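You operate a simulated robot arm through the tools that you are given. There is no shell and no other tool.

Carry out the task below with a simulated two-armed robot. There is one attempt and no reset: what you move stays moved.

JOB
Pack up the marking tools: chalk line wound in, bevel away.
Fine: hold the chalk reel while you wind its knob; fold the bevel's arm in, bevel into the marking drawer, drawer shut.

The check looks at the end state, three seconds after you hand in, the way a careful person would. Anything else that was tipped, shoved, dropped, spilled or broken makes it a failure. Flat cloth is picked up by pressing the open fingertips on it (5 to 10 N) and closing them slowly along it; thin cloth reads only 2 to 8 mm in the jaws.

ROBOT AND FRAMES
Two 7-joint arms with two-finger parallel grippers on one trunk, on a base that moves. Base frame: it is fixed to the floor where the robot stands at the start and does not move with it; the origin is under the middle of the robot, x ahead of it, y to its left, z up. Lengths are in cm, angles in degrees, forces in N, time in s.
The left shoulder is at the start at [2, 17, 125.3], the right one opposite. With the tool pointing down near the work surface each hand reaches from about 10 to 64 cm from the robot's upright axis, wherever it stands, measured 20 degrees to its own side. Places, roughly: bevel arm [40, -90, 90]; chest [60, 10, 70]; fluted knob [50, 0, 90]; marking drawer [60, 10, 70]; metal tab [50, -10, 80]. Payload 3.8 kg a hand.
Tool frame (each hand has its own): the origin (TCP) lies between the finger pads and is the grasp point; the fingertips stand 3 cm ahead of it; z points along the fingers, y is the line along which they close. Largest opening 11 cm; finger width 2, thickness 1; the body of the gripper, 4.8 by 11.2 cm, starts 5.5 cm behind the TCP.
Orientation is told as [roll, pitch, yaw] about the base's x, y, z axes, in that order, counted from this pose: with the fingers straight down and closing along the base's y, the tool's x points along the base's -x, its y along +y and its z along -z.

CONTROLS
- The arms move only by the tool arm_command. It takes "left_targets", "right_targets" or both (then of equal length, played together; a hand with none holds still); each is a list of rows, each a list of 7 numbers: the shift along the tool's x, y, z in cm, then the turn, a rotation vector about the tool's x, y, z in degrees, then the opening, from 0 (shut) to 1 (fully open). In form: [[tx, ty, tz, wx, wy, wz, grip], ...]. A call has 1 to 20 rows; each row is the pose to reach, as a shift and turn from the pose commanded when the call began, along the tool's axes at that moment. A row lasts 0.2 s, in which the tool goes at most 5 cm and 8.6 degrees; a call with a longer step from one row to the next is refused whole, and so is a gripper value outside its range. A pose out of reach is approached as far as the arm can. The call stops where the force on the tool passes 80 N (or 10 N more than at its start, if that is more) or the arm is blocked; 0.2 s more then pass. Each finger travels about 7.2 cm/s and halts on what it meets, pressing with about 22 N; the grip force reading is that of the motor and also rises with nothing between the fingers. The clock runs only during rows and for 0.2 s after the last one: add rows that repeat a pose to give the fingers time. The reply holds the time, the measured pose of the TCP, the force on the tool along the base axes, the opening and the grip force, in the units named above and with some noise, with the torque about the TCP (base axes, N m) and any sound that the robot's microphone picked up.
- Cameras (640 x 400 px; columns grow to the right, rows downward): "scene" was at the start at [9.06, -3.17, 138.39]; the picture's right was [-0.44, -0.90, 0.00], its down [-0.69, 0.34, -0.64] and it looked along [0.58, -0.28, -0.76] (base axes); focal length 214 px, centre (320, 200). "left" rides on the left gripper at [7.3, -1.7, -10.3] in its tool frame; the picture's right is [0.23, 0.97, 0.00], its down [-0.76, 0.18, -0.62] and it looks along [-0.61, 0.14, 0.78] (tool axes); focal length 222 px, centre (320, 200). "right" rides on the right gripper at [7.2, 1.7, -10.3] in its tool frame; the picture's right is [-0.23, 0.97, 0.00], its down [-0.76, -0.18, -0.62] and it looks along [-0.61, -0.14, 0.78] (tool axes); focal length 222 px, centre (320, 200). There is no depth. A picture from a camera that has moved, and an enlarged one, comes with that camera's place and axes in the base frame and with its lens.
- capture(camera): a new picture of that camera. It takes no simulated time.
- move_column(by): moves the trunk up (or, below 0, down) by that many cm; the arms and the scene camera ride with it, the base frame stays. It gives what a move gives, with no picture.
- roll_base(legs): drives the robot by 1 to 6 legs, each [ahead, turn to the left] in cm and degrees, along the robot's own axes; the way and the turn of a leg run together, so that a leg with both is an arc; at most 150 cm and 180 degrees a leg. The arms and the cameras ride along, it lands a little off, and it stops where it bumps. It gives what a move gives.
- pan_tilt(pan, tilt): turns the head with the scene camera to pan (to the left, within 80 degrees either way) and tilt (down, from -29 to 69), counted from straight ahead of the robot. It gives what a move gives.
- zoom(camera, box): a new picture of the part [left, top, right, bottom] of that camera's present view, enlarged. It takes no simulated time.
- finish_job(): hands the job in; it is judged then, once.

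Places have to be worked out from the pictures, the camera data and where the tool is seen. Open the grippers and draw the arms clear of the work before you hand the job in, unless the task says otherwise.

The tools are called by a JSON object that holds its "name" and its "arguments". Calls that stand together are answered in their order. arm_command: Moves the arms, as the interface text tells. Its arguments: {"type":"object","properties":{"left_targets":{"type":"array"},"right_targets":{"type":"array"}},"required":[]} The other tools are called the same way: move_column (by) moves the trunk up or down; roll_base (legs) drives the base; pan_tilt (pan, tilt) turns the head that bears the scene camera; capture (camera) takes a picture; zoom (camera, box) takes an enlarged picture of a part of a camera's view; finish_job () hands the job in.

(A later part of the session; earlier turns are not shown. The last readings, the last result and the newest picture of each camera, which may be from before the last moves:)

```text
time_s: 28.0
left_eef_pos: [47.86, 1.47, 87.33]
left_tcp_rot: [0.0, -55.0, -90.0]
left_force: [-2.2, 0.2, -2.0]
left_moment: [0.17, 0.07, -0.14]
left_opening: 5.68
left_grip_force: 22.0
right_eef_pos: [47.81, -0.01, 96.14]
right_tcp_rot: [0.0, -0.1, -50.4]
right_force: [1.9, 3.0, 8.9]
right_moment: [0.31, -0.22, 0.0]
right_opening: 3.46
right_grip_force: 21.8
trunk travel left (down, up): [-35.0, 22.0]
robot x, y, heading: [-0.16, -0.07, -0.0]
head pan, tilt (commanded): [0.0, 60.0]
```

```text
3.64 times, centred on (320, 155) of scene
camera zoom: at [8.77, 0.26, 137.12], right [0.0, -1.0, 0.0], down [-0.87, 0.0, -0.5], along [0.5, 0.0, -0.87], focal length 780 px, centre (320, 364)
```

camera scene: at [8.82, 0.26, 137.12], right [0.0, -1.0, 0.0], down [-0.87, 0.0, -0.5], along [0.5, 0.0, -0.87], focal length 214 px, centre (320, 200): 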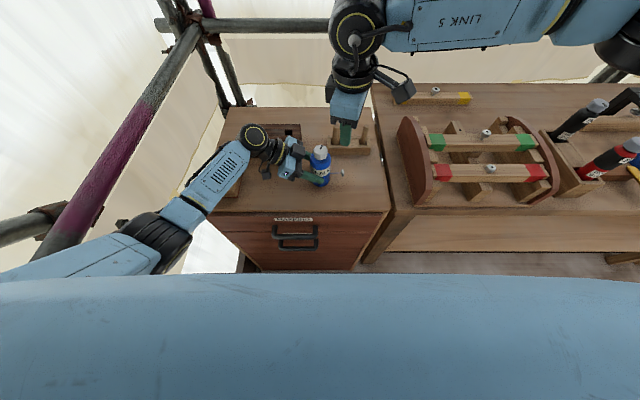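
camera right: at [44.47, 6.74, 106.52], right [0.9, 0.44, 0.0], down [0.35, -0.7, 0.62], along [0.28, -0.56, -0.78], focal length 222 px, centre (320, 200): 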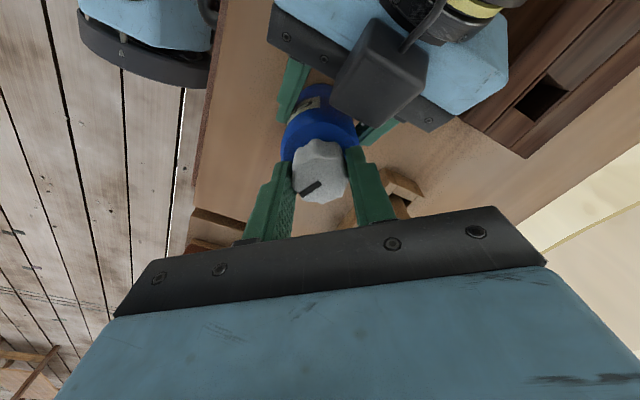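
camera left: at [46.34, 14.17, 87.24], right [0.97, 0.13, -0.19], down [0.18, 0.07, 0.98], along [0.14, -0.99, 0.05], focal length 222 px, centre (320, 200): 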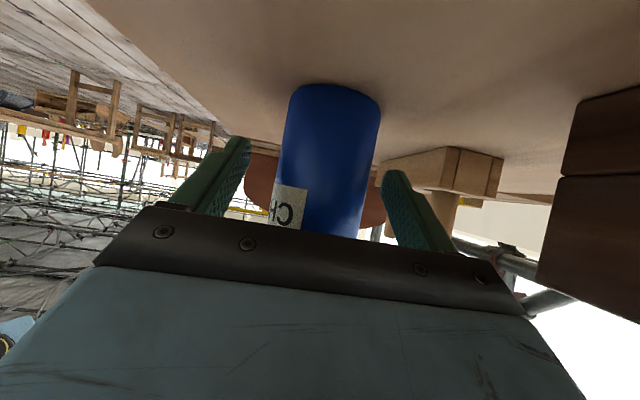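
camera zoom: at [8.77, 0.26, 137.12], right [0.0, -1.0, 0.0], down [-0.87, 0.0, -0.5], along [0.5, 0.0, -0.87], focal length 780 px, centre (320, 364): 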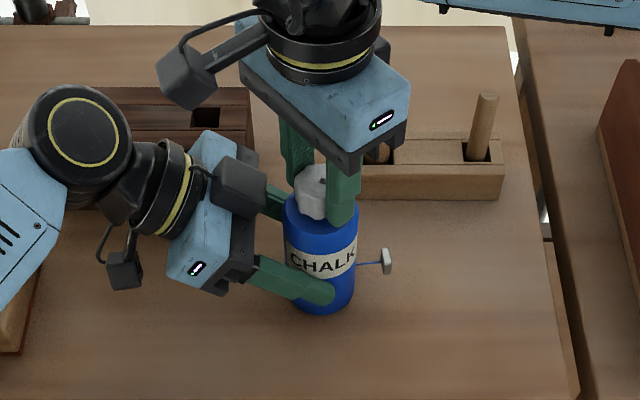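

Tab is closing (401→387 px; ~360 px means fully in), roughly 180° more. Continue clockwise another 50°, watching the reach.

{"name": "arm_command", "arguments": {"right_targets": [[0, 0, 0, 0, 0, 5, 0.2], [0, 0, 0, 0, 0, 10, 0.2], [0, 0, 0, 0, 0, 15, 0.2], [0, 0, 0, 0, 0, 20, 0.2], [0, 0, 0, 0, 0, 25, 0.2], [0, 0, 0, 0, 0, 30, 0.2], [0, 0, 0, 0, 0, 35, 0.2], [0, 0, 0, 0, 0, 40, 0.2], [0, 0, 0, 0, 0, 45, 0.2], [0, 0, 0, 0, 0, 50, 0.2], [0, 0, 0, 0, 0, 50, 0.2]]}}

{"name": "zoom", "arguments": {"camera": "scene", "box": [240, 100, 400, 210]}}

{"name": "capture", "arguments": {"camera": "right"}}

```text
time_s: 30.4
left_eef_pos: [47.85, 1.47, 87.31]
left_tcp_rot: [0.0, -55.0, -90.0]
left_force: [-7.0, -5.4, 0.6]
left_moment: [0.3, -0.05, -0.14]
left_opening: 5.68
left_grip_force: 21.9
right_eef_pos: [47.76, -0.06, 96.18]
right_tcp_rot: [0.1, 0.0, -100.6]
right_force: [6.9, 7.2, 3.9]
right_moment: [0.26, -0.51, -0.02]
right_opening: 3.45
right_grip_force: 22.1
trunk travel left (down, up): [-35.0, 22.0]
robot x, y, heading: [-0.42, -0.08, -0.2]
head pan, tilt (commanded): [0.0, 60.0]
```

```text
3.64 times, centred on (320, 155) of scene
camera zoom: at [8.78, 0.23, 137.12], right [0.0, -1.0, 0.0], down [-0.87, 0.0, -0.5], along [0.5, 0.0, -0.87], focal length 780 px, centre (320, 364)
```

zoom: 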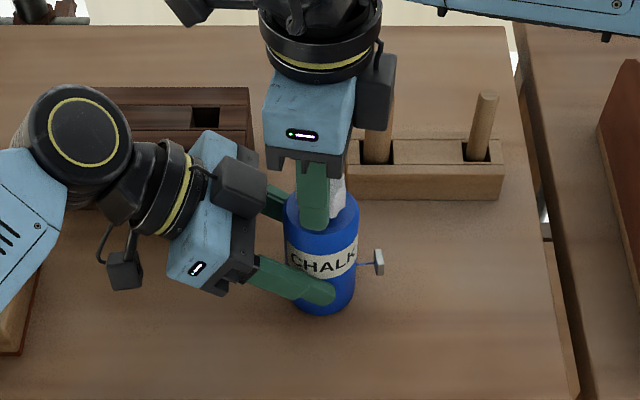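

```text
taken
camera right: at [50.78, 6.84, 106.51], right [0.92, -0.4, 0.0], down [-0.32, -0.72, 0.62], along [-0.25, -0.57, -0.78], focal length 222 px, centre (320, 200)
```

right: 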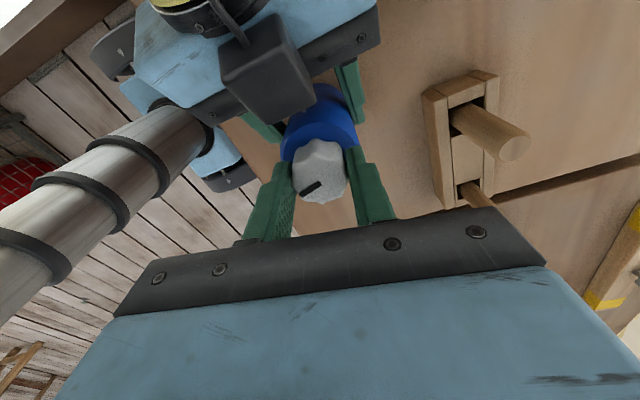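

Tab at 379 px (22 px in 150°); about 120° more. I release, lift 7 cm, and rotate the right hand back counter-clockwise to about yaw +40.

{"name": "arm_command", "arguments": {"right_targets": [[0, 0, 0, 0, 0, 0, 0.42], [0, 0, 0, 0, 0, 0, 0.42], [0, 0, -3.5, 0, 0, 0, 0.42], [0, 0, -7, 0, 0, -8, 0.42], [0, 0, -7, 0, 0, -16.5, 0.42], [0, 0, -7, 0, 0, -25, 0.42], [0, 0, -7, 0, 0, -33.5, 0.42], [0, 0, -7, 0, 0, -42, 0.42], [0, 0, -7, 0, 0, -50.5, 0.42], [0, 0, -7, 0, 0, -59, 0.42], [0, 0, -7, 0, 0, -67.5, 0.42], [0, 0, -7, 0, 0, -76, 0.42], [0, 0, -7, 0, 0, -84.5, 0.42], [0, 0, -7, 0, 0, -93, 0.42], [0, 0, -7, 0, 0, -101.5, 0.42], [0, 0, -7, 0, 0, -110, 0.42], [0, 0, -7, 0, 0, -118.5, 0.42], [0, 0, -7, 0, 0, -127, 0.42], [0, 0, -7, 0, 0, -135.5, 0.42], [0, 0, -7, 0, 0, -140, 0.42]]}}

{"name": "zoom", "arguments": {"camera": "right", "box": [200, 0, 440, 180]}}

```text
time_s: 34.6
left_eef_pos: [47.91, 1.43, 87.37]
left_tcp_rot: [0.0, -55.0, -89.8]
left_force: [0.0, -0.4, 0.6]
left_moment: [0.0, 0.08, -0.01]
left_opening: 5.69
left_grip_force: 22.1
right_eef_pos: [47.79, 0.0, 103.07]
right_tcp_rot: [0.0, 0.1, 39.6]
right_force: [-0.4, 0.0, 0.0]
right_moment: [-0.03, 0.03, 0.02]
right_opening: 4.63
right_grip_force: 0.0
trunk travel left (down, up): [-35.0, 22.0]
robot x, y, heading: [-0.25, 0.23, 0.1]
head pan, tilt (commanded): [0.0, 60.0]
```

```text
2.22 times, centred on (320, 90) of right
camera zoom: at [41.11, -3.25, 113.51], right [-0.45, 0.89, 0.0], down [0.7, 0.35, 0.62], along [0.56, 0.28, -0.78], focal length 494 px, centre (320, 444)
```

zoom: 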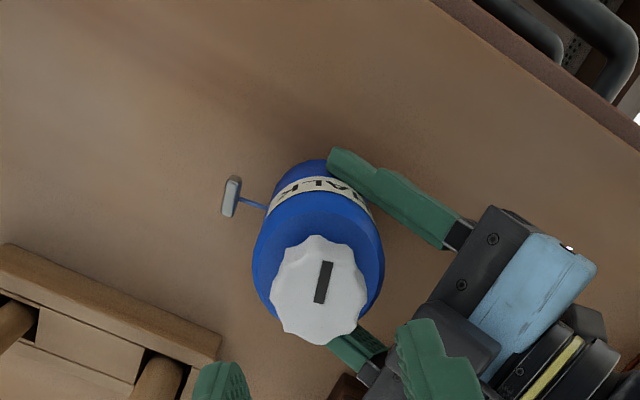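

Tab is closer now (~1.3 cm of line left). Lower, regrip and wind clockwise again.

{"name": "arm_command", "arguments": {"right_targets": [[0, 0, 3.5, 0, 0, 0, 0.42], [0, 0, 7, 0, 0, 0, 0.42], [0, 0, 7, 0, 0, 0, 0.36], [0, 0, 7, 0, 0, 0, 0.3], [0, 0, 7, 0, 0, 0, 0.2], [0, 0, 7, 0, 0, 0, 0.2], [0, 0, 7, 0, 0, 6, 0.2], [0, 0, 7, 0, 0, 12, 0.2], [0, 0, 7, 0, 0, 18, 0.2], [0, 0, 7, 0, 0, 24, 0.2], [0, 0, 7, 0, 0, 30, 0.2], [0, 0, 7, 0, 0, 36, 0.2], [0, 0, 7, 0, 0, 42, 0.2], [0, 0, 7, 0, 0, 48, 0.2], [0, 0, 7, 0, 0, 54, 0.2], [0, 0, 7, 0, 0, 60, 0.2], [0, 0, 7, 0, 0, 66, 0.2], [0, 0, 7, 0, 0, 72, 0.2], [0, 0, 7, 0, 0, 78, 0.2], [0, 0, 7, 0, 0, 80, 0.2]]}}

{"name": "zoom", "arguments": {"camera": "scene", "box": [240, 100, 400, 210]}}

```text
time_s: 38.8
left_eef_pos: [47.86, 1.49, 87.44]
left_tcp_rot: [0.2, -55.2, -90.0]
left_force: [3.1, -3.4, 6.7]
left_moment: [-0.3, 0.13, 0.04]
left_opening: 5.7
left_grip_force: 22.2
right_eef_pos: [47.88, -0.04, 96.11]
right_tcp_rot: [0.0, 0.0, -40.5]
right_force: [-3.3, 2.8, -6.8]
right_moment: [0.46, 0.07, 0.03]
right_opening: 3.49
right_grip_force: 22.1
trunk travel left (down, up): [-35.0, 22.0]
robot x, y, heading: [0.01, -0.52, 0.0]
head pan, tilt (commanded): [0.0, 60.0]
```

```text
3.64 times, centred on (320, 155) of scene
camera zoom: at [8.81, 0.23, 137.12], right [0.0, -1.0, 0.0], down [-0.87, 0.0, -0.5], along [0.5, 0.0, -0.87], focal length 780 px, centre (320, 364)
```

zoom: 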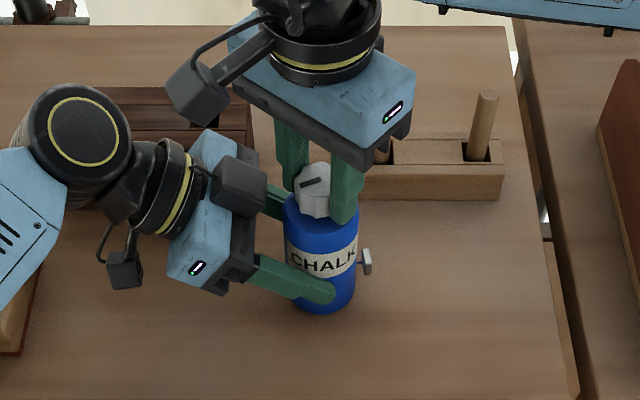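

Tab at 367 px, almost home. Turn another 40° clockwise.

{"name": "arm_command", "arguments": {"right_targets": [[0, 0, 0, 0, 0, 5, 0.2], [0, 0, 0, 0, 0, 10, 0.2], [0, 0, 0, 0, 0, 15, 0.2], [0, 0, 0, 0, 0, 20, 0.2], [0, 0, 0, 0, 0, 25, 0.2], [0, 0, 0, 0, 0, 30, 0.2], [0, 0, 0, 0, 0, 35, 0.2], [0, 0, 0, 0, 0, 40, 0.2], [0, 0, 0, 0, 0, 40, 0.2]]}}

{"name": "zoom", "arguments": {"camera": "scene", "box": [290, 130, 370, 190]}}

{"name": "capture", "arguments": {"camera": "right"}}

```text
time_s: 40.8
left_eef_pos: [47.78, 1.48, 87.27]
left_tcp_rot: [0.0, -55.0, -89.9]
left_force: [-1.1, -1.6, 3.2]
left_moment: [0.0, 0.09, -0.24]
left_opening: 5.64
left_grip_force: 22.4
right_eef_pos: [47.78, -0.08, 96.19]
right_tcp_rot: [0.2, -0.1, -80.6]
right_force: [3.5, 1.4, 2.4]
right_moment: [0.01, -0.25, 0.14]
right_opening: 3.47
right_grip_force: 21.9
trunk travel left (down, up): [-35.0, 22.0]
robot x, y, heading: [0.23, -0.19, -0.2]
head pan, tilt (commanded): [0.0, 60.0]
```

```text
6.67 times, centred on (330, 160) of scene
camera zoom: at [8.76, 0.23, 137.12], right [0.0, -1.0, 0.0], down [-0.87, 0.0, -0.5], along [0.5, 0.0, -0.87], focal length 1430 px, centre (253, 467)
```

zoom: 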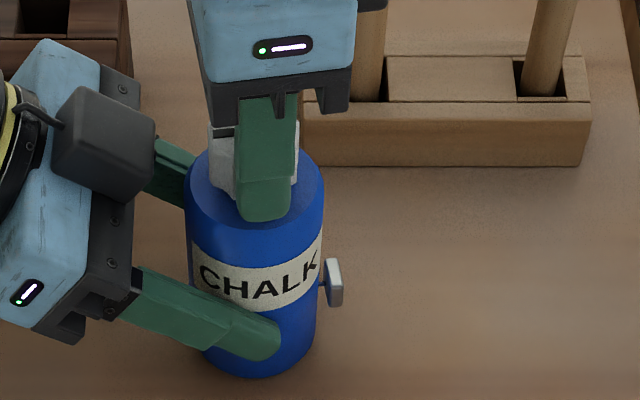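

```text
taken
camera right: at [48.26, 7.47, 106.55], right [1.0, -0.06, 0.0], down [-0.05, -0.78, 0.62], along [-0.04, -0.62, -0.78], focal length 222 px, centre (320, 200)
```

right: 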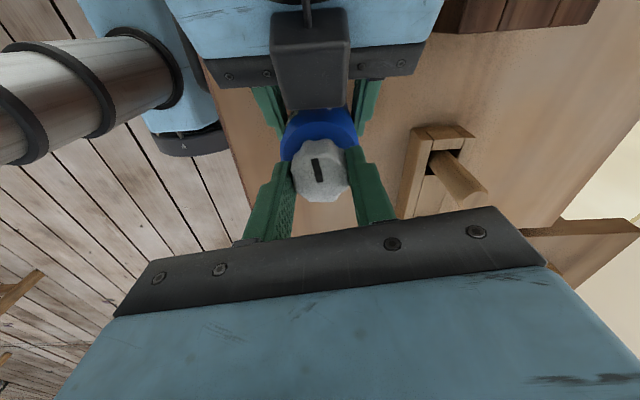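

A tiny gap of line remains. Turn another 20° gently and check for the end stop.

{"name": "arm_command", "arguments": {"right_targets": [[0, 0, 0, 0, 0, 4, 0.2], [0, 0, 0, 0, 0, 8, 0.2], [0, 0, 0, 0, 0, 12, 0.2], [0, 0, 0, 0, 0, 16, 0.2], [0, 0, 0, 0, 0, 20, 0.2], [0, 0, 0, 0, 0, 20, 0.2]]}}

{"name": "zoom", "arguments": {"camera": "scene", "box": [290, 130, 370, 190]}}

{"name": "capture", "arguments": {"camera": "right"}}

```text
time_s: 42.2
left_eef_pos: [47.93, 1.45, 87.33]
left_tcp_rot: [-0.1, -55.0, -89.9]
left_force: [-6.8, 0.3, 1.9]
left_moment: [0.1, -0.15, -0.51]
left_opening: 5.65
left_grip_force: 21.7
right_eef_pos: [47.86, -0.04, 96.25]
right_tcp_rot: [0.2, -0.1, -100.4]
right_force: [5.5, 0.9, 1.0]
right_moment: [0.03, -0.27, 0.36]
right_opening: 3.42
right_grip_force: 21.9
trunk travel left (down, up): [-35.0, 22.0]
robot x, y, heading: [0.03, -0.19, 0.1]
head pan, tilt (commanded): [0.0, 60.0]
```

```text
6.67 times, centred on (330, 160) of scene
camera zoom: at [8.77, 0.24, 137.12], right [0.0, -1.0, 0.0], down [-0.87, 0.0, -0.5], along [0.5, 0.0, -0.87], focal length 1430 px, centre (253, 467)
```

zoom: 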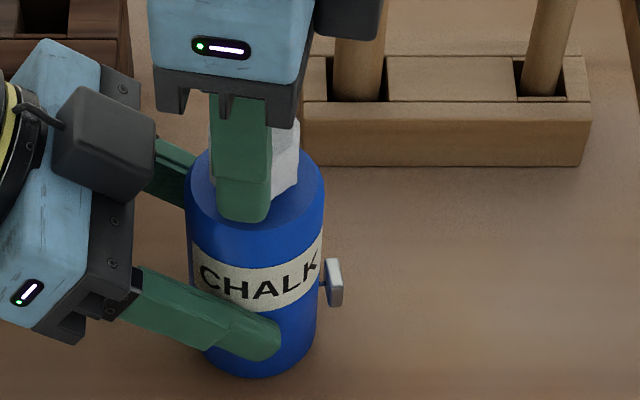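

```text
taken
camera right: at [50.76, 6.84, 106.5], right [0.92, -0.4, 0.0], down [-0.31, -0.72, 0.62], along [-0.25, -0.57, -0.78], focal length 222 px, centre (320, 200)
```

right: 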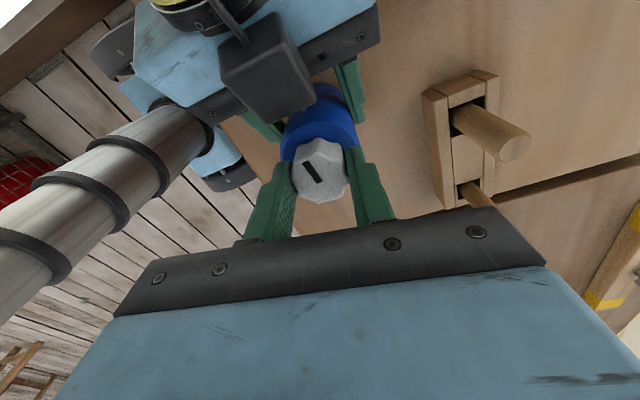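

The tab no longer moves and the knob slips in the fingers at 0.36 Nm: end stop reached, line fully in. Open the right hand and lift it straight up.

{"name": "arm_command", "arguments": {"right_targets": [[0, 0, 0, 0, 0, 0, 0.3], [0, 0, 0, 0, 0, 0, 0.38], [0, 0, 0, 0, 0, 0, 0.42], [0, 0, -2, 0, 0, 0, 0.42], [0, 0, -5, 0, 0, 0, 0.42], [0, 0, -9, 0, 0, 0, 0.42], [0, 0, -13, 0, 0, 0, 0.42], [0, 0, -17, 0, 0, 0, 0.42]]}}

{"name": "zoom", "arguments": {"camera": "scene", "box": [290, 130, 370, 190]}}

```text
time_s: 44.0
left_eef_pos: [47.88, 1.56, 87.49]
left_tcp_rot: [0.0, -55.0, -89.8]
left_force: [0.1, 0.2, 0.1]
left_moment: [0.03, 0.0, 0.01]
left_opening: 5.69
left_grip_force: 22.2
right_eef_pos: [47.68, 0.14, 113.27]
right_tcp_rot: [0.1, -0.1, -100.4]
right_force: [-1.0, 0.6, 0.3]
right_moment: [0.04, -0.03, 0.01]
right_opening: 4.62
right_grip_force: 0.0
trunk travel left (down, up): [-35.0, 22.0]
robot x, y, heading: [0.04, -0.51, 0.2]
head pan, tilt (commanded): [0.0, 60.0]
```

```text
6.67 times, centred on (330, 160) of scene
camera zoom: at [8.76, 0.25, 137.12], right [0.0, -1.0, 0.0], down [-0.87, 0.0, -0.5], along [0.5, 0.0, -0.87], focal length 1430 px, centre (253, 467)
```

zoom: 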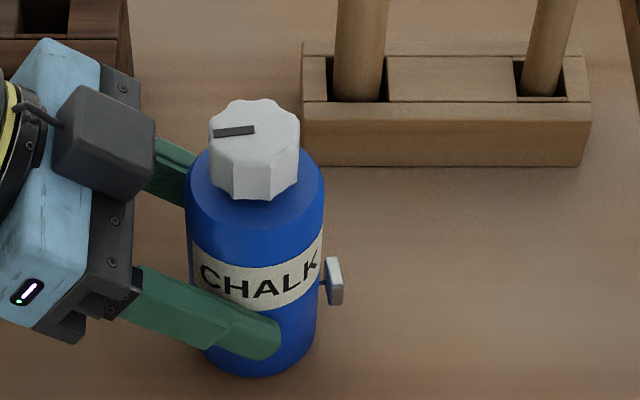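

Line stays in. Release the left hand and back it straight off along the fingers.

{"name": "arm_command", "arguments": {"left_targets": [[0, 0, 0, 0, 0, 0, 0.55], [0, 0, 0, 0, 0, 0, 0.65], [0, 0, 0, 0, 0, 0, 0.75], [0, 0, 0, 0, 0, 0, 0.82], [0, 0, -1.5, 0, 0, 0, 0.82], [0, 0, -3.5, 0, 0, 0, 0.82], [0, 0, -6, 0, 0, 0, 0.82], [0, 0, -8.5, 0, 0, 0, 0.82], [0, 0, -11, 0, 0, 0, 0.82], [-3, 0, -13, 0, 0, 0, 0.82], [-6.5, 0, -15, 0, 0, 0, 0.82], [-10, 0, -17, 0, 0, 0, 0.82], [-13, 0, -19, 0, 0, 0, 0.82]]}}

{"name": "capture", "arguments": {"camera": "scene"}}

{"name": "zoom", "arguments": {"camera": "scene", "box": [290, 130, 370, 190]}}

```text
time_s: 46.8
left_eef_pos: [47.92, 9.65, 108.96]
left_tcp_rot: [0.0, -55.0, -89.9]
left_force: [0.7, 0.5, -0.5]
left_moment: [-0.01, -0.02, -0.01]
left_opening: 9.02
left_grip_force: 0.0
right_eef_pos: [47.77, 0.14, 113.27]
right_tcp_rot: [0.1, -0.2, -100.5]
right_force: [0.2, -0.6, 0.8]
right_moment: [0.01, -0.01, 0.01]
right_opening: 4.61
right_grip_force: 0.0
trunk travel left (down, up): [-35.0, 22.0]
robot x, y, heading: [0.13, -0.38, -0.0]
head pan, tilt (commanded): [0.0, 60.0]
```

```text
taken
camera scene: at [8.79, 0.22, 137.12], right [0.0, -1.0, 0.0], down [-0.87, 0.0, -0.5], along [0.5, 0.0, -0.87], focal length 214 px, centre (320, 200)
```

scene: 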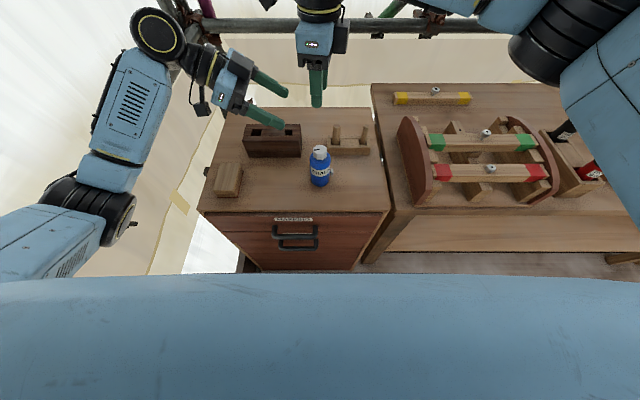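

```text
6.67 times, centred on (330, 160) of scene
camera zoom: at [8.79, 0.22, 137.12], right [0.0, -1.0, 0.0], down [-0.87, 0.0, -0.5], along [0.5, 0.0, -0.87], focal length 1430 px, centre (253, 467)
```

zoom: 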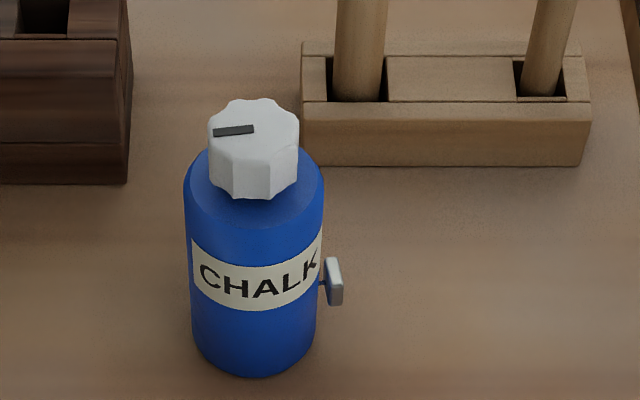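

Reel is done and standing. Now retract both arms: right back to its start-like pose, left up and untilting.

{"name": "arm_command", "arguments": {"left_targets": [[-0.8, -0.5, -1.2, 0, 5, 0, 0.82], [-1.6, -1, -2.4, 0, 10, 0, 0.82], [-2.4, -1.5, -3.6, 0, 15, 0, 0.82], [-3.2, -2, -4.8, 0, 20, 0, 0.82], [-4, -2.5, -6, 0, 25, 0, 0.82], [-4.8, -3, -7, 0, 30, 0, 0.82], [-5.6, -3.5, -8, 0, 35, 0, 0.82], [-6.4, -4, -9, 0, 40, 0, 0.82], [-7.2, -4.5, -10, 0, 45, 0, 0.82], [-8, -5, -11, 0, 50, 0, 0.82], [-8.8, -5.5, -12, 0, 55, 0, 0.82], [-9.7, -6, -14, 0, 55, 0, 0.82], [-9.7, -6, -14, 0, 55, 0, 0.82]], "right_targets": [[-3, -0.7, -1.1, 0, 0, -8, 0.42], [-6, -1.4, -2.2, 0, 0, -16, 0.42], [-9, -2.1, -3.3, 0, 0, -24, 0.42], [-12, -2.8, -4.4, 0, 0, -32, 0.42], [-15, -3.5, -5.5, 0, 0, -40, 0.42], [-18, -4.2, -6.6, 0, 0, -48, 0.42], [-21, -4.9, -7.7, 0, 0, -56, 0.42], [-24, -5.6, -8.8, 0, 0, -64, 0.42], [-27, -6.3, -9.9, 0, 0, -72, 0.42], [-30, -7, -11, 0, 0, -80, 0.42], [-33, -7.7, -12.1, 0, 0, -88, 0.42], [-36, -8.4, -13.2, 0, 0, -96, 0.42], [-38.2, -8.9, -14, 0, 0, -100, 0.42]]}}

```text
time_s: 49.6
left_eef_pos: [41.99, 15.46, 124.89]
left_tcp_rot: [0.1, 0.0, -89.9]
left_force: [0.5, -0.2, -0.3]
left_moment: [0.01, 0.0, 0.0]
left_opening: 9.03
left_grip_force: 0.0
right_eef_pos: [32.12, -36.01, 127.11]
right_tcp_rot: [0.1, 0.0, -0.3]
right_force: [-1.1, 0.2, 0.6]
right_moment: [0.02, 0.01, -0.01]
right_opening: 4.62
right_grip_force: 0.1
trunk travel left (down, up): [-35.0, 22.0]
robot x, y, heading: [0.3, -0.01, -0.2]
head pan, tilt (commanded): [0.0, 60.0]
```

Now yaw the left hand back to neutral.

{"name": "arm_command", "arguments": {"left_targets": [[0, -0.5, 0, 0, 0, -8, 0.9], [0, -1, 0, 0, 0, -16, 0.9], [0, -1.5, 0, 0, 0, -24, 0.9], [0, -2, 0, 0, 0, -32, 0.9], [0, -2.5, 0, 0, 0, -40, 0.9], [0, -3, 0, 0, 0, -48, 0.9], [0, -3.5, 0, 0, 0, -56, 0.9], [0, -4, 0, 0, 0, -64, 0.9], [0, -4.5, 0, 0, 0, -72, 0.9], [0, -5, 0, 0, 0, -80, 0.9], [0, -5.5, 0, 0, 0, -88, 0.9], [0, -6, 0, 0, 0, -90, 0.9]]}}

{"name": "pan_tilt", "arguments": {"pan": -78, "tilt": 25}}

{"name": "capture", "arguments": {"camera": "scene"}}

```text
time_s: 52.2
left_eef_pos: [36.05, 15.63, 124.98]
left_tcp_rot: [0.1, -0.1, 0.2]
left_force: [-0.6, -0.1, -0.4]
left_moment: [0.01, -0.01, 0.02]
left_opening: 9.88
left_grip_force: 0.0
right_eef_pos: [32.12, -35.88, 127.25]
right_tcp_rot: [-0.2, -0.1, -0.5]
right_force: [-0.7, 0.6, 0.0]
right_moment: [0.0, -0.01, 0.0]
right_opening: 4.62
right_grip_force: 0.1
trunk travel left (down, up): [-35.0, 22.0]
robot x, y, heading: [-0.15, 0.15, 0.2]
head pan, tilt (commanded): [0.0, 60.0]
```

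```text
time_s: 53.7
left_eef_pos: [35.92, 15.53, 124.94]
left_tcp_rot: [0.0, 0.0, 0.1]
left_force: [-0.2, -0.4, -0.8]
left_moment: [0.0, 0.0, -0.02]
left_opening: 9.91
left_grip_force: 0.1
right_eef_pos: [32.1, -35.92, 127.13]
right_tcp_rot: [-0.1, 0.0, -0.5]
right_force: [0.1, 0.6, -1.0]
right_moment: [0.01, 0.0, 0.05]
right_opening: 4.63
right_grip_force: 0.0
trunk travel left (down, up): [-35.0, 22.0]
robot x, y, heading: [-0.0, -0.1, 0.2]
head pan, tilt (commanded): [-78.0, 25.0]
```

```text
taken
camera scene: at [4.05, -8.78, 142.12], right [-0.98, -0.21, 0.0], down [-0.09, 0.41, -0.91], along [0.19, -0.89, -0.42], focal length 214 px, centre (320, 200)
```

scene: 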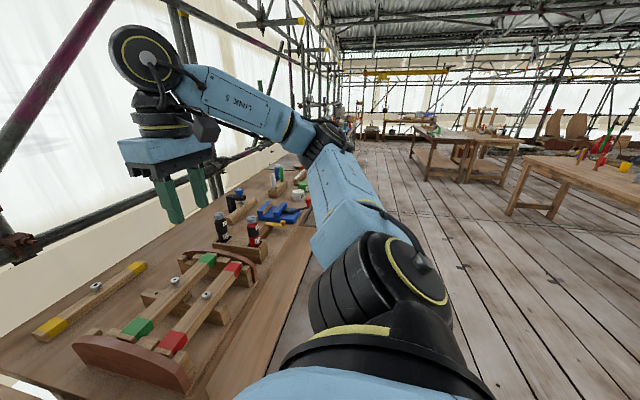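

Floor to the right is clear. I drive: back up 15 cm, turn right 90°, go ahead 88 cm, turn left 90°, to stand in front of the bevel.

{"name": "roll_base", "arguments": {"legs": [[-15, 0], [0, -90], [88, 0], [0, 90]]}}

{"name": "pan_tilt", "arguments": {"pan": 0, "tilt": 45}}

{"name": "capture", "arguments": {"camera": "scene"}}

```text
time_s: 67.0
left_eef_pos: [20.79, -72.48, 124.97]
left_tcp_rot: [-0.1, 0.0, 0.0]
left_force: [0.2, -0.1, 0.5]
left_moment: [0.01, 0.02, 0.01]
left_opening: 9.89
left_grip_force: 0.1
right_eef_pos: [16.81, -123.75, 127.25]
right_tcp_rot: [-0.1, -0.1, -0.6]
right_force: [-0.6, 0.1, -0.6]
right_moment: [0.03, -0.02, 0.01]
right_opening: 4.64
right_grip_force: 0.0
trunk travel left (down, up): [-35.0, 22.0]
robot x, y, heading: [-14.86, -88.12, -0.3]
head pan, tilt (commanded): [-78.0, 25.0]
```

```text
time_s: 68.5
left_eef_pos: [20.82, -72.5, 124.95]
left_tcp_rot: [0.0, -0.1, 0.0]
left_force: [-0.5, -0.3, -0.6]
left_moment: [0.01, 0.03, -0.04]
left_opening: 9.88
left_grip_force: 0.0
right_eef_pos: [16.78, -123.88, 127.1]
right_tcp_rot: [-0.1, -0.1, -0.6]
right_force: [-0.3, -0.1, -0.2]
right_moment: [-0.01, -0.01, 0.0]
right_opening: 4.62
right_grip_force: 0.1
trunk travel left (down, up): [-35.0, 22.0]
robot x, y, heading: [-15.67, -88.02, -0.1]
head pan, tilt (commanded): [0.0, 45.0]
```

```text
taken
camera scene: at [-4.96, -87.72, 139.07], right [0.0, -1.0, 0.0], down [-0.71, 0.0, -0.71], along [0.71, 0.0, -0.71], focal length 214 px, centre (320, 200)
```

scene: 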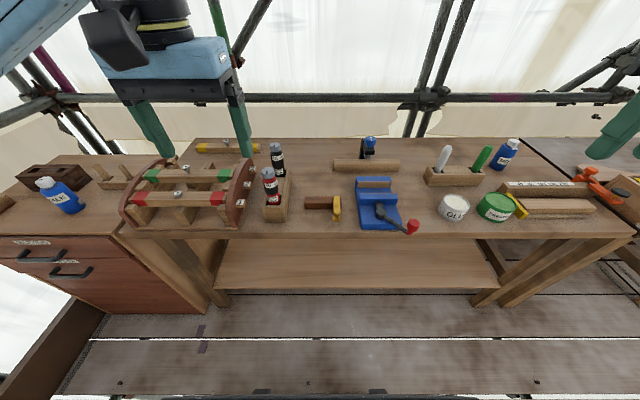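

Nicely landed at about [-15, -88]. Zoom onto the bevel, the drill stand and vise.

{"name": "zoom", "arguments": {"camera": "scene", "box": [250, 135, 430, 245]}}

{"name": "zoom", "arguments": {"camera": "scene", "box": [290, 180, 370, 230]}}

{"name": "capture", "arguments": {"camera": "left"}}

{"name": "capture", "arguments": {"camera": "right"}}

```text
3.56 times, centred on (340, 190) of scene
camera zoom: at [-4.96, -87.72, 139.07], right [0.0, -1.0, 0.0], down [-0.71, 0.0, -0.71], along [0.71, 0.0, -0.71], focal length 763 px, centre (249, 236)
```

zoom: 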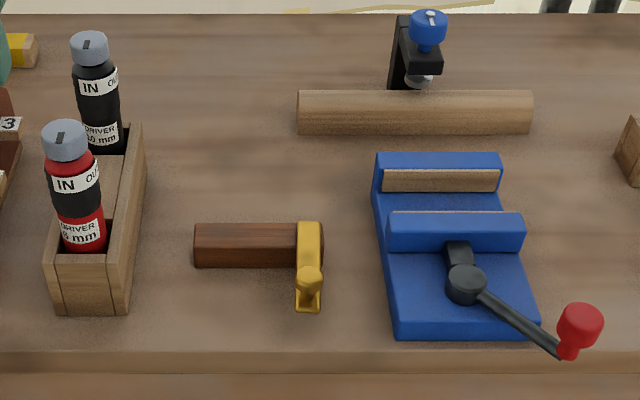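

```text
8.00 times, centred on (330, 205) of scene
camera zoom: at [-4.96, -87.72, 139.07], right [0.0, -1.0, 0.0], down [-0.71, 0.0, -0.71], along [0.71, 0.0, -0.71], focal length 1716 px, centre (240, 160)
```

zoom: 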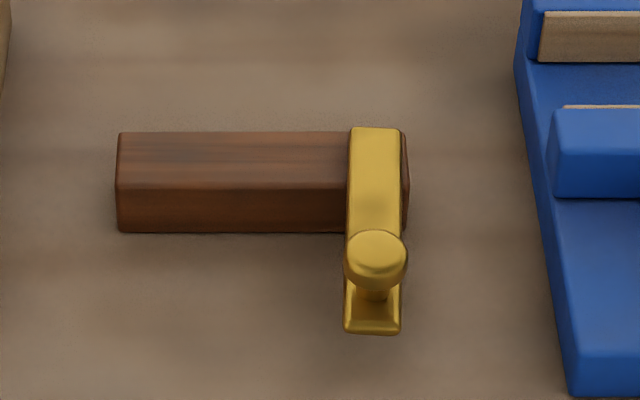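

```text
taken
camera left: at [13.67, -74.07, 135.14], right [-0.23, 0.97, 0.0], down [0.76, 0.18, 0.62], along [0.61, 0.14, -0.78], focal length 222 px, centre (320, 200)
```

left: 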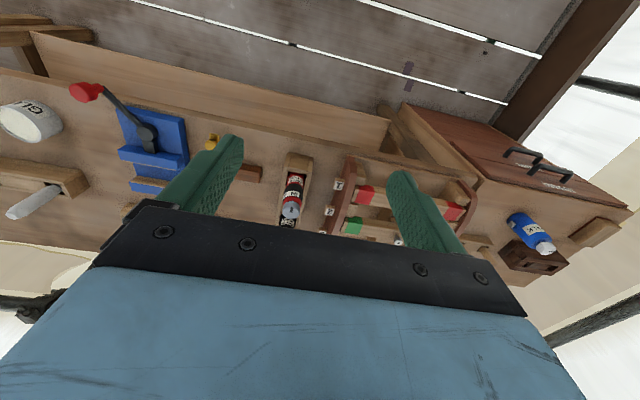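

```text
taken
camera right: at [9.58, -122.06, 137.54], right [0.24, 0.97, 0.0], down [0.76, -0.18, 0.62], along [0.61, -0.15, -0.78], focal length 222 px, centre (320, 200)
```

right: 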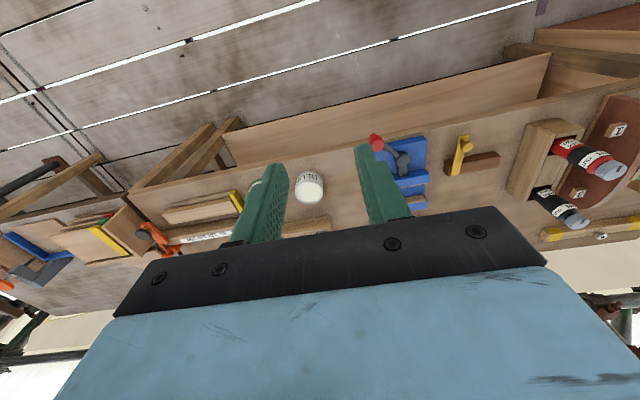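

I zoom the right camera on the bevel to triangulate its position and height.

{"name": "zoom", "arguments": {"camera": "right", "box": [420, 120, 520, 190]}}

{"name": "zoom", "arguments": {"camera": "left", "box": [180, 120, 280, 190]}}

```text
5.71 times, centred on (470, 155) of right
camera zoom: at [9.58, -122.06, 137.54], right [0.24, 0.97, 0.0], down [0.76, -0.18, 0.62], along [0.61, -0.15, -0.78], focal length 1269 px, centre (-537, 457)
```

zoom: 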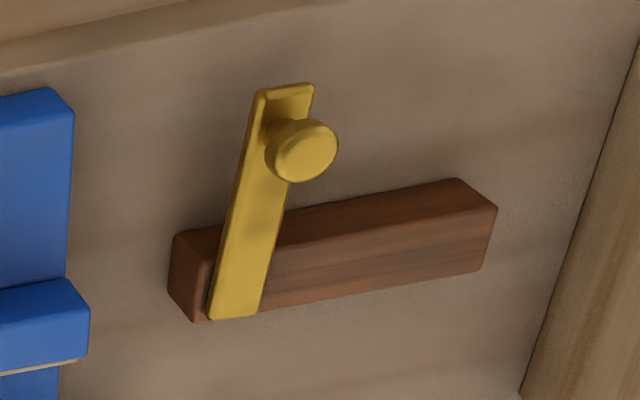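

```text
5.71 times, centred on (230, 155) of left
camera zoom: at [13.67, -74.07, 135.14], right [-0.23, 0.97, 0.0], down [0.76, 0.18, 0.62], along [0.61, 0.14, -0.78], focal length 1269 px, centre (834, 457)
```

zoom: 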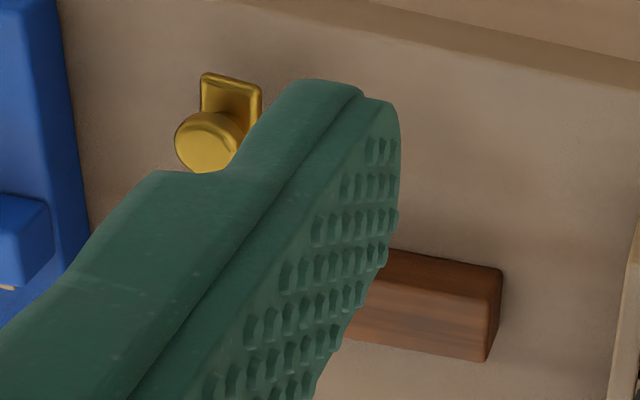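

From triangulation: stock spans about x 48–51.4, y -95 to -82, top z≈84.4; the brass arm sits on top, pivot ≈[49.7,-93.5], knob at ≈[41.2,-93.3], top z≈87.6. I drive ahead 14 cm and shift the left hand out of the way.

{"name": "roll_base", "arguments": {"legs": [[14, 0]]}}

{"name": "arm_command", "arguments": {"left_targets": [[1.5, 2.5, -1, 0, 0, 0, 0.9], [3, 5, -2, 0, 0, 0, 0.9], [4.5, 7.5, -3, 0, 0, 0, 0.9], [6, 10, -4, 0, 0, 0, 0.9], [6, 12, -5, 0, 0, 0, 0.9]]}}

{"name": "pan_tilt", "arguments": {"pan": -5, "tilt": 58}}

{"name": "capture", "arguments": {"camera": "scene"}}

{"name": "zoom", "arguments": {"camera": "scene", "box": [240, 110, 400, 210]}}

```text
time_s: 69.8
left_eef_pos: [34.77, -72.51, 124.92]
left_tcp_rot: [-0.1, 0.0, 0.0]
left_force: [-0.2, -0.1, -0.2]
left_moment: [0.01, 0.02, 0.0]
left_opening: 9.89
left_grip_force: 0.0
right_eef_pos: [30.72, -123.95, 127.22]
right_tcp_rot: [-0.1, 0.0, -0.6]
right_force: [0.3, 0.7, -0.9]
right_moment: [-0.01, 0.05, 0.02]
right_opening: 4.64
right_grip_force: 0.1
trunk travel left (down, up): [-35.0, 22.0]
robot x, y, heading: [-1.21, -87.75, 0.1]
head pan, tilt (commanded): [0.0, 45.0]
```

```text
time_s: 71.0
left_eef_pos: [28.64, -60.37, 130.01]
left_tcp_rot: [0.0, 0.0, 0.0]
left_force: [1.6, 0.6, 0.3]
left_moment: [-0.03, -0.01, 0.0]
left_opening: 9.9
left_grip_force: 0.0
right_eef_pos: [30.61, -123.9, 127.14]
right_tcp_rot: [-0.2, -0.1, -0.6]
right_force: [-0.7, -0.7, -0.1]
right_moment: [-0.03, 0.0, -0.01]
right_opening: 4.65
right_grip_force: 0.0
trunk travel left (down, up): [-35.0, 22.0]
robot x, y, heading: [-1.52, -87.5, 0.0]
head pan, tilt (commanded): [0.0, 45.0]
```

```text
time_s: 71.8
left_eef_pos: [28.6, -60.45, 129.9]
left_tcp_rot: [0.0, 0.1, -0.1]
left_force: [-0.3, 0.4, 0.2]
left_moment: [-0.03, 0.02, -0.01]
left_opening: 9.91
left_grip_force: 0.1
right_eef_pos: [30.66, -123.96, 127.11]
right_tcp_rot: [-0.1, 0.0, -0.5]
right_force: [-0.6, -0.5, -0.2]
right_moment: [0.0, -0.02, 0.01]
right_opening: 4.62
right_grip_force: 0.0
trunk travel left (down, up): [-35.0, 22.0]
robot x, y, heading: [-1.31, -87.34, -0.2]
head pan, tilt (commanded): [-5.0, 58.0]
```

```text
taken
camera scene: at [7.61, -88.34, 137.36], right [-0.09, -1.0, 0.0], down [-0.84, 0.08, -0.53], along [0.53, -0.05, -0.85], focal length 214 px, centre (320, 200)
```

scene: 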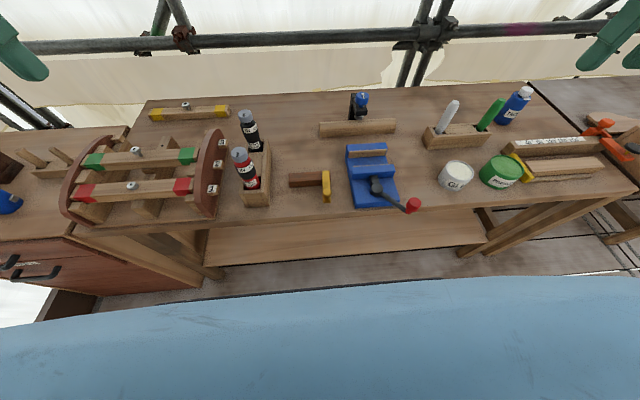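

```text
4.00 times, centred on (320, 160) of scene
camera zoom: at [7.61, -88.34, 137.36], right [-0.09, -1.0, 0.0], down [-0.84, 0.08, -0.53], along [0.53, -0.05, -0.85], focal length 858 px, centre (320, 360)
```

zoom: 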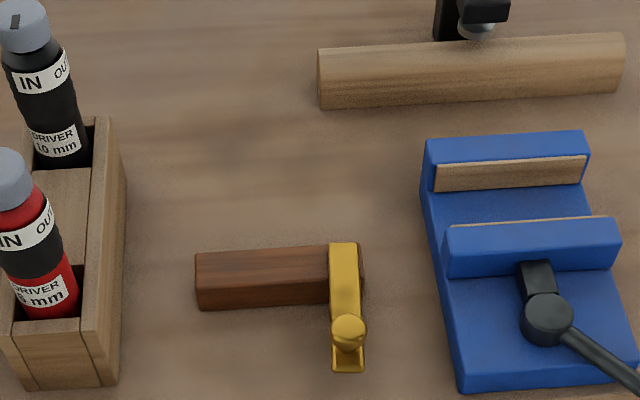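

Positions agree. Bring the right hand above the bevel (z≈110), yawed about -52° with fingers wide open, for a diagonal squeeze that folds the arm toward the stock.

{"name": "arm_command", "arguments": {"right_targets": [[-1.5, 3.2, 1.5, 0, 0, 5, 0.6], [-3, 6.4, 3, 0, 0, 10, 0.8], [-4.5, 9.6, 4.5, 0, 0, 15, 1], [-6, 12.8, 6, 0, 0, 20, 1], [-7.5, 16, 8, 0, 0, 25, 1], [-9, 19.2, 10, 0, 0, 30, 1], [-10.5, 22.4, 12, 0, 0, 35, 1], [-12, 25.6, 14, 0, 0, 40, 1], [-13.5, 28.8, 15.5, 0, 0, 45, 1], [-15.3, 32, 17, 0, 0, 52, 1]]}}

{"name": "capture", "arguments": {"camera": "right"}}

{"name": "zoom", "arguments": {"camera": "scene", "box": [200, 60, 440, 210]}}

```text
time_s: 74.0
left_eef_pos: [28.59, -60.34, 129.87]
left_tcp_rot: [-0.1, -0.1, 0.0]
left_force: [0.5, -0.5, -0.4]
left_moment: [-0.01, 0.02, 0.0]
left_opening: 9.93
left_grip_force: 0.1
right_eef_pos: [46.38, -92.0, 110.22]
right_tcp_rot: [0.0, -0.1, -52.7]
right_force: [0.3, 0.3, -0.4]
right_moment: [0.01, 0.01, -0.01]
right_opening: 11.04
right_grip_force: 0.0
trunk travel left (down, up): [-35.0, 22.0]
robot x, y, heading: [-1.51, -87.81, -0.1]
head pan, tilt (commanded): [-5.0, 58.0]
```

```text
taken
camera right: at [43.3, -85.12, 120.54], right [0.91, 0.41, 0.0], down [0.32, -0.71, 0.63], along [0.26, -0.57, -0.78], focal length 222 px, centre (320, 200)
```

right: 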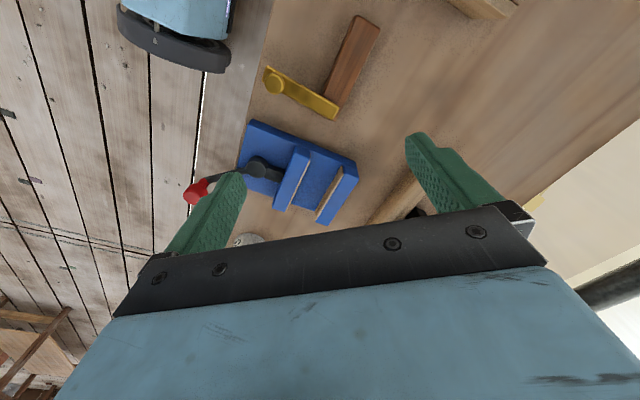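

```text
2.67 times, centred on (320, 135) of scene
camera zoom: at [7.66, -88.22, 137.35], right [-0.09, -1.0, 0.0], down [-0.84, 0.08, -0.53], along [0.53, -0.05, -0.85], focal length 572 px, centre (320, 373)
```

zoom: 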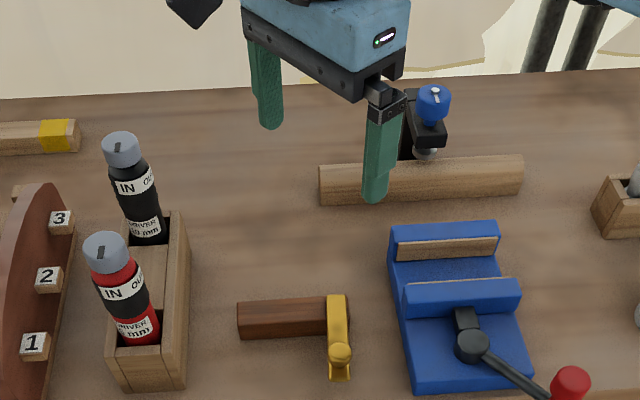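

Zoom on the bevel through the right camera for exact geometry.

{"name": "zoom", "arguments": {"camera": "right", "box": [230, 0, 400, 140]}}

```text
2.86 times, centred on (315, 70) of right
camera zoom: at [43.3, -85.12, 120.54], right [0.91, 0.41, 0.0], down [0.32, -0.71, 0.63], along [0.26, -0.57, -0.78], focal length 635 px, centre (334, 571)
```

zoom: 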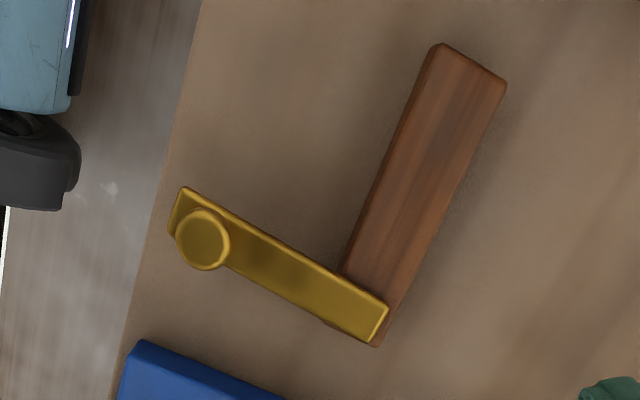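

The near top-down view gives stock x 47.3–50.8, y -95.4…-82.7, pivot ≈[49.1,-94.2], knob ≈[40.8,-93.5]. Plan: hand yawed -90° with fingers along x: one finger behind the brass arm, the other as a fence along the stock's far side; move +y while closing. First position at [46.2,-97.2,100].

{"name": "arm_command", "arguments": {"right_targets": [[-0.8, -0.6, 2, 0, 0, 7.5, 0.95], [-1.6, -1.3, 4, 0, 0, 15, 0.93], [-2.4, -2, 6, 0, 0, 22.5, 0.93], [-3.2, -2.7, 8, 0, 0, 30, 0.93], [-4.02, -3.29, 10, 0, 0, 37.3, 0.93], [-4.02, -3.29, 10, 0, 0, 37.3, 0.93]]}}

{"name": "capture", "arguments": {"camera": "right"}}

{"name": "zoom", "arguments": {"camera": "scene", "box": [230, 90, 430, 220]}}

```text
time_s: 75.3
left_eef_pos: [28.62, -60.43, 129.99]
left_tcp_rot: [0.0, 0.0, 0.0]
left_force: [0.1, -0.8, 0.2]
left_moment: [-0.01, -0.02, 0.01]
left_opening: 9.91
left_grip_force: 0.1
right_eef_pos: [46.17, -97.19, 100.05]
right_tcp_rot: [0.1, -0.1, -90.1]
right_force: [0.0, 0.2, 0.8]
right_moment: [0.02, 0.01, 0.03]
right_opening: 10.23
right_grip_force: 0.0
trunk travel left (down, up): [-35.0, 22.0]
robot x, y, heading: [-1.27, -87.99, -0.4]
head pan, tilt (commanded): [-5.0, 58.0]
```

```text
taken
camera right: at [47.88, -89.93, 110.47], right [0.97, -0.23, 0.0], down [-0.18, -0.76, 0.62], along [-0.14, -0.61, -0.78], focal length 222 px, centre (320, 200)
```

right: 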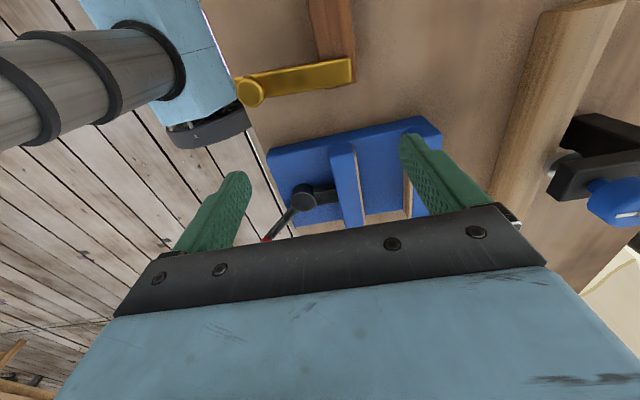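

```text
3.08 times, centred on (330, 155) of scene
camera zoom: at [7.6, -88.31, 137.36], right [-0.09, -1.0, 0.0], down [-0.84, 0.08, -0.53], along [0.53, -0.05, -0.85], focal length 660 px, centre (289, 338)
```

zoom: 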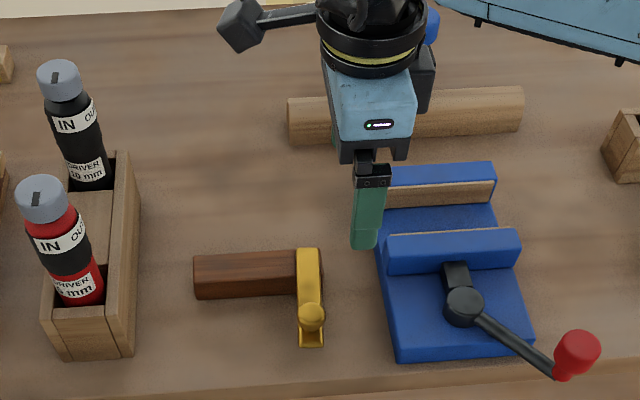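

Zoom right camera once more to fix the knob/arm x before lowering.

{"name": "zoom", "arguments": {"camera": "right", "box": [220, 0, 380, 130]}}

```text
3.08 times, centred on (300, 65) of right
camera zoom: at [47.88, -89.93, 110.47], right [0.97, -0.23, 0.0], down [-0.18, -0.76, 0.62], along [-0.14, -0.61, -0.78], focal length 684 px, centre (382, 615)
```

zoom: 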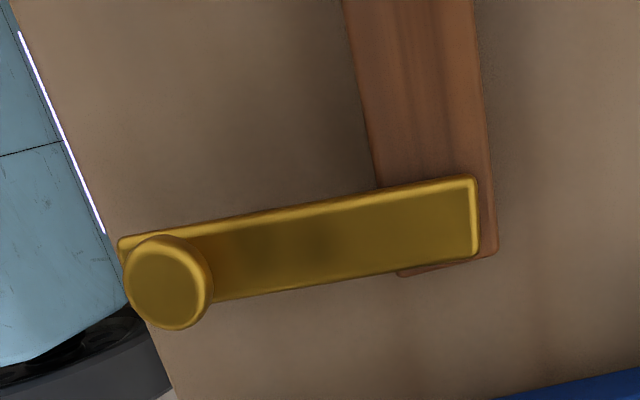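

Knob ≈[40.4,-93.5], stock edges x 47.3–50.8. Lower the right hand to z≈85.7 beside the arm (fingertips ~1 cm above bench).

{"name": "arm_command", "arguments": {"right_targets": [[0, 0, 3, 0, 0, 0, 0.95], [0, 0, 6, 0, 0, 0, 0.95], [0, 0, 9, 0, 0, 0, 0.95], [0, 0, 11, 0, 0, 0, 0.95], [0, 0, 12.5, 0, 0, 0, 0.95], [0, 0, 13.5, 0, 0, 0, 0.95], [0, 0, 14.3, 0, 0, 0, 0.95]]}}

{"name": "capture", "arguments": {"camera": "right"}}

{"name": "zoom", "arguments": {"camera": "scene", "box": [250, 120, 410, 220]}}

```text
time_s: 77.0
left_eef_pos: [28.64, -60.6, 129.82]
left_tcp_rot: [0.0, 0.0, 0.0]
left_force: [-0.8, -0.1, -0.4]
left_moment: [-0.03, -0.03, -0.02]
left_opening: 9.88
left_grip_force: 0.1
right_eef_pos: [46.13, -97.31, 85.78]
right_tcp_rot: [0.1, -0.1, -89.9]
right_force: [0.2, 0.0, 1.0]
right_moment: [-0.02, -0.03, -0.01]
right_opening: 10.45
right_grip_force: 0.0
trunk travel left (down, up): [-35.0, 22.0]
robot x, y, heading: [-1.64, -87.69, 0.0]
head pan, tilt (commanded): [-5.0, 58.0]
```

```text
taken
camera right: at [47.82, -89.99, 96.19], right [0.97, -0.22, 0.0], down [-0.18, -0.76, 0.62], along [-0.14, -0.61, -0.78], focal length 222 px, centre (320, 200)
```

right: 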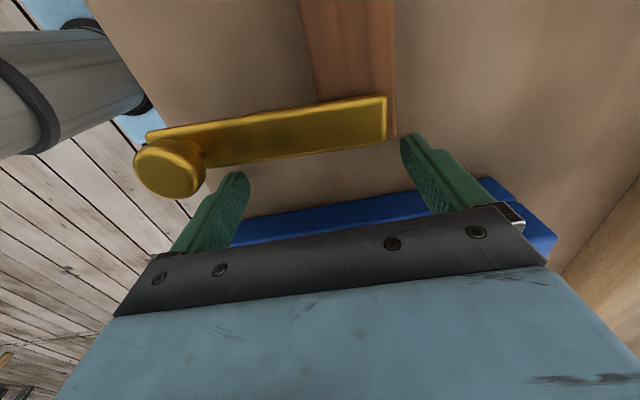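

```text
4.00 times, centred on (330, 170) of scene
camera zoom: at [7.62, -88.34, 137.35], right [-0.09, -1.0, 0.0], down [-0.84, 0.08, -0.53], along [0.53, -0.05, -0.85], focal length 858 px, centre (280, 320)
```

zoom: 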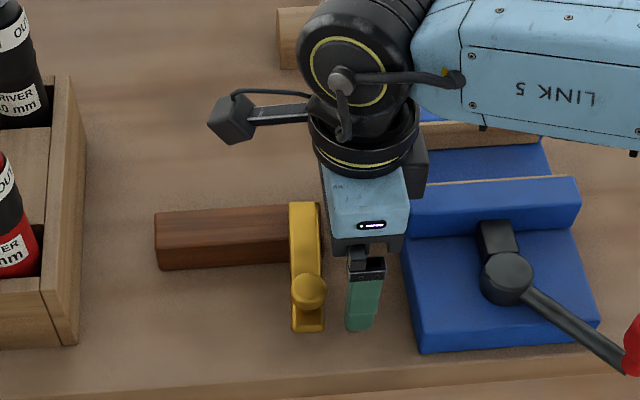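

Finger 1 is right behind the knob, finger 2 beyond the stock's far side. Push +y to swing the arm about 25°.

{"name": "arm_command", "arguments": {"right_targets": [[0.8, 0, 0, 0, 0, 0, 0.95], [1.6, 0, 0, 0, 0, 0, 0.95], [2.3, 0, 0, 0, 0, 0, 0.95], [3, 0, 0, 0, 0, 0, 0.95], [3.6, 0, 0, 0, 0, 0, 0.94], [4.2, 0.1, 0, 0, 0, 0, 0.93], [4.8, 0.15, 0, 0, 0, 0, 0.92]]}}

{"name": "capture", "arguments": {"camera": "right"}}

{"name": "zoom", "arguments": {"camera": "scene", "box": [250, 120, 410, 220]}}

```text
time_s: 78.5
left_eef_pos: [28.68, -60.45, 129.89]
left_tcp_rot: [0.0, 0.0, 0.0]
left_force: [-0.3, -0.2, -0.1]
left_moment: [-0.03, 0.03, -0.02]
left_opening: 9.91
left_grip_force: 0.1
right_eef_pos: [46.34, -92.46, 85.79]
right_tcp_rot: [0.0, 0.0, -89.9]
right_force: [0.3, 0.4, 0.4]
right_moment: [0.0, 0.02, -0.02]
right_opening: 10.12
right_grip_force: 0.1
trunk travel left (down, up): [-35.0, 22.0]
robot x, y, heading: [-1.42, -87.99, -0.2]
head pan, tilt (commanded): [-5.0, 58.0]
```

```text
taken
camera right: at [47.95, -85.16, 96.2], right [0.97, -0.23, 0.0], down [-0.18, -0.76, 0.62], along [-0.14, -0.61, -0.78], focal length 222 px, centre (320, 200)
```

right: 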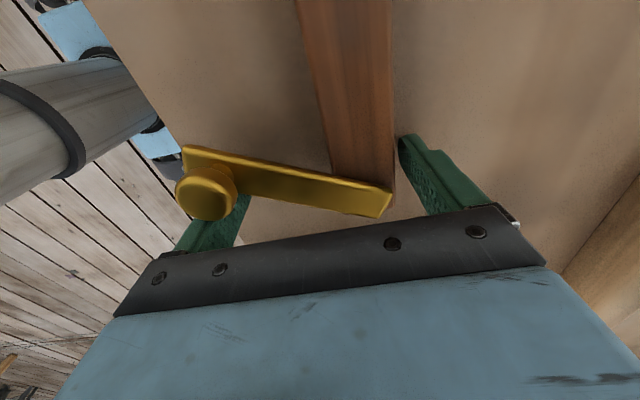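

```text
4.00 times, centred on (330, 170) of scene
camera zoom: at [7.61, -88.32, 137.35], right [-0.09, -1.0, 0.0], down [-0.84, 0.08, -0.53], along [0.53, -0.05, -0.85], focal length 858 px, centre (280, 320)
```

zoom: 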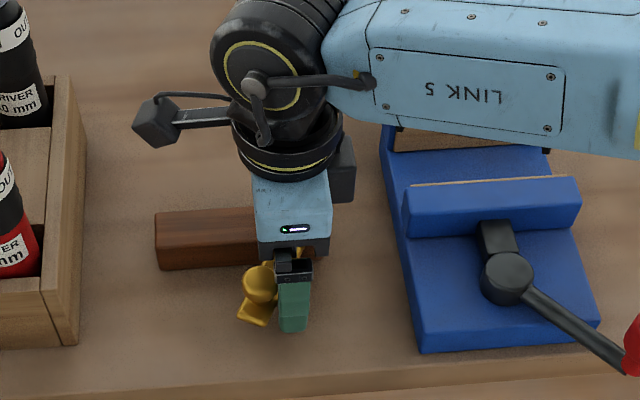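

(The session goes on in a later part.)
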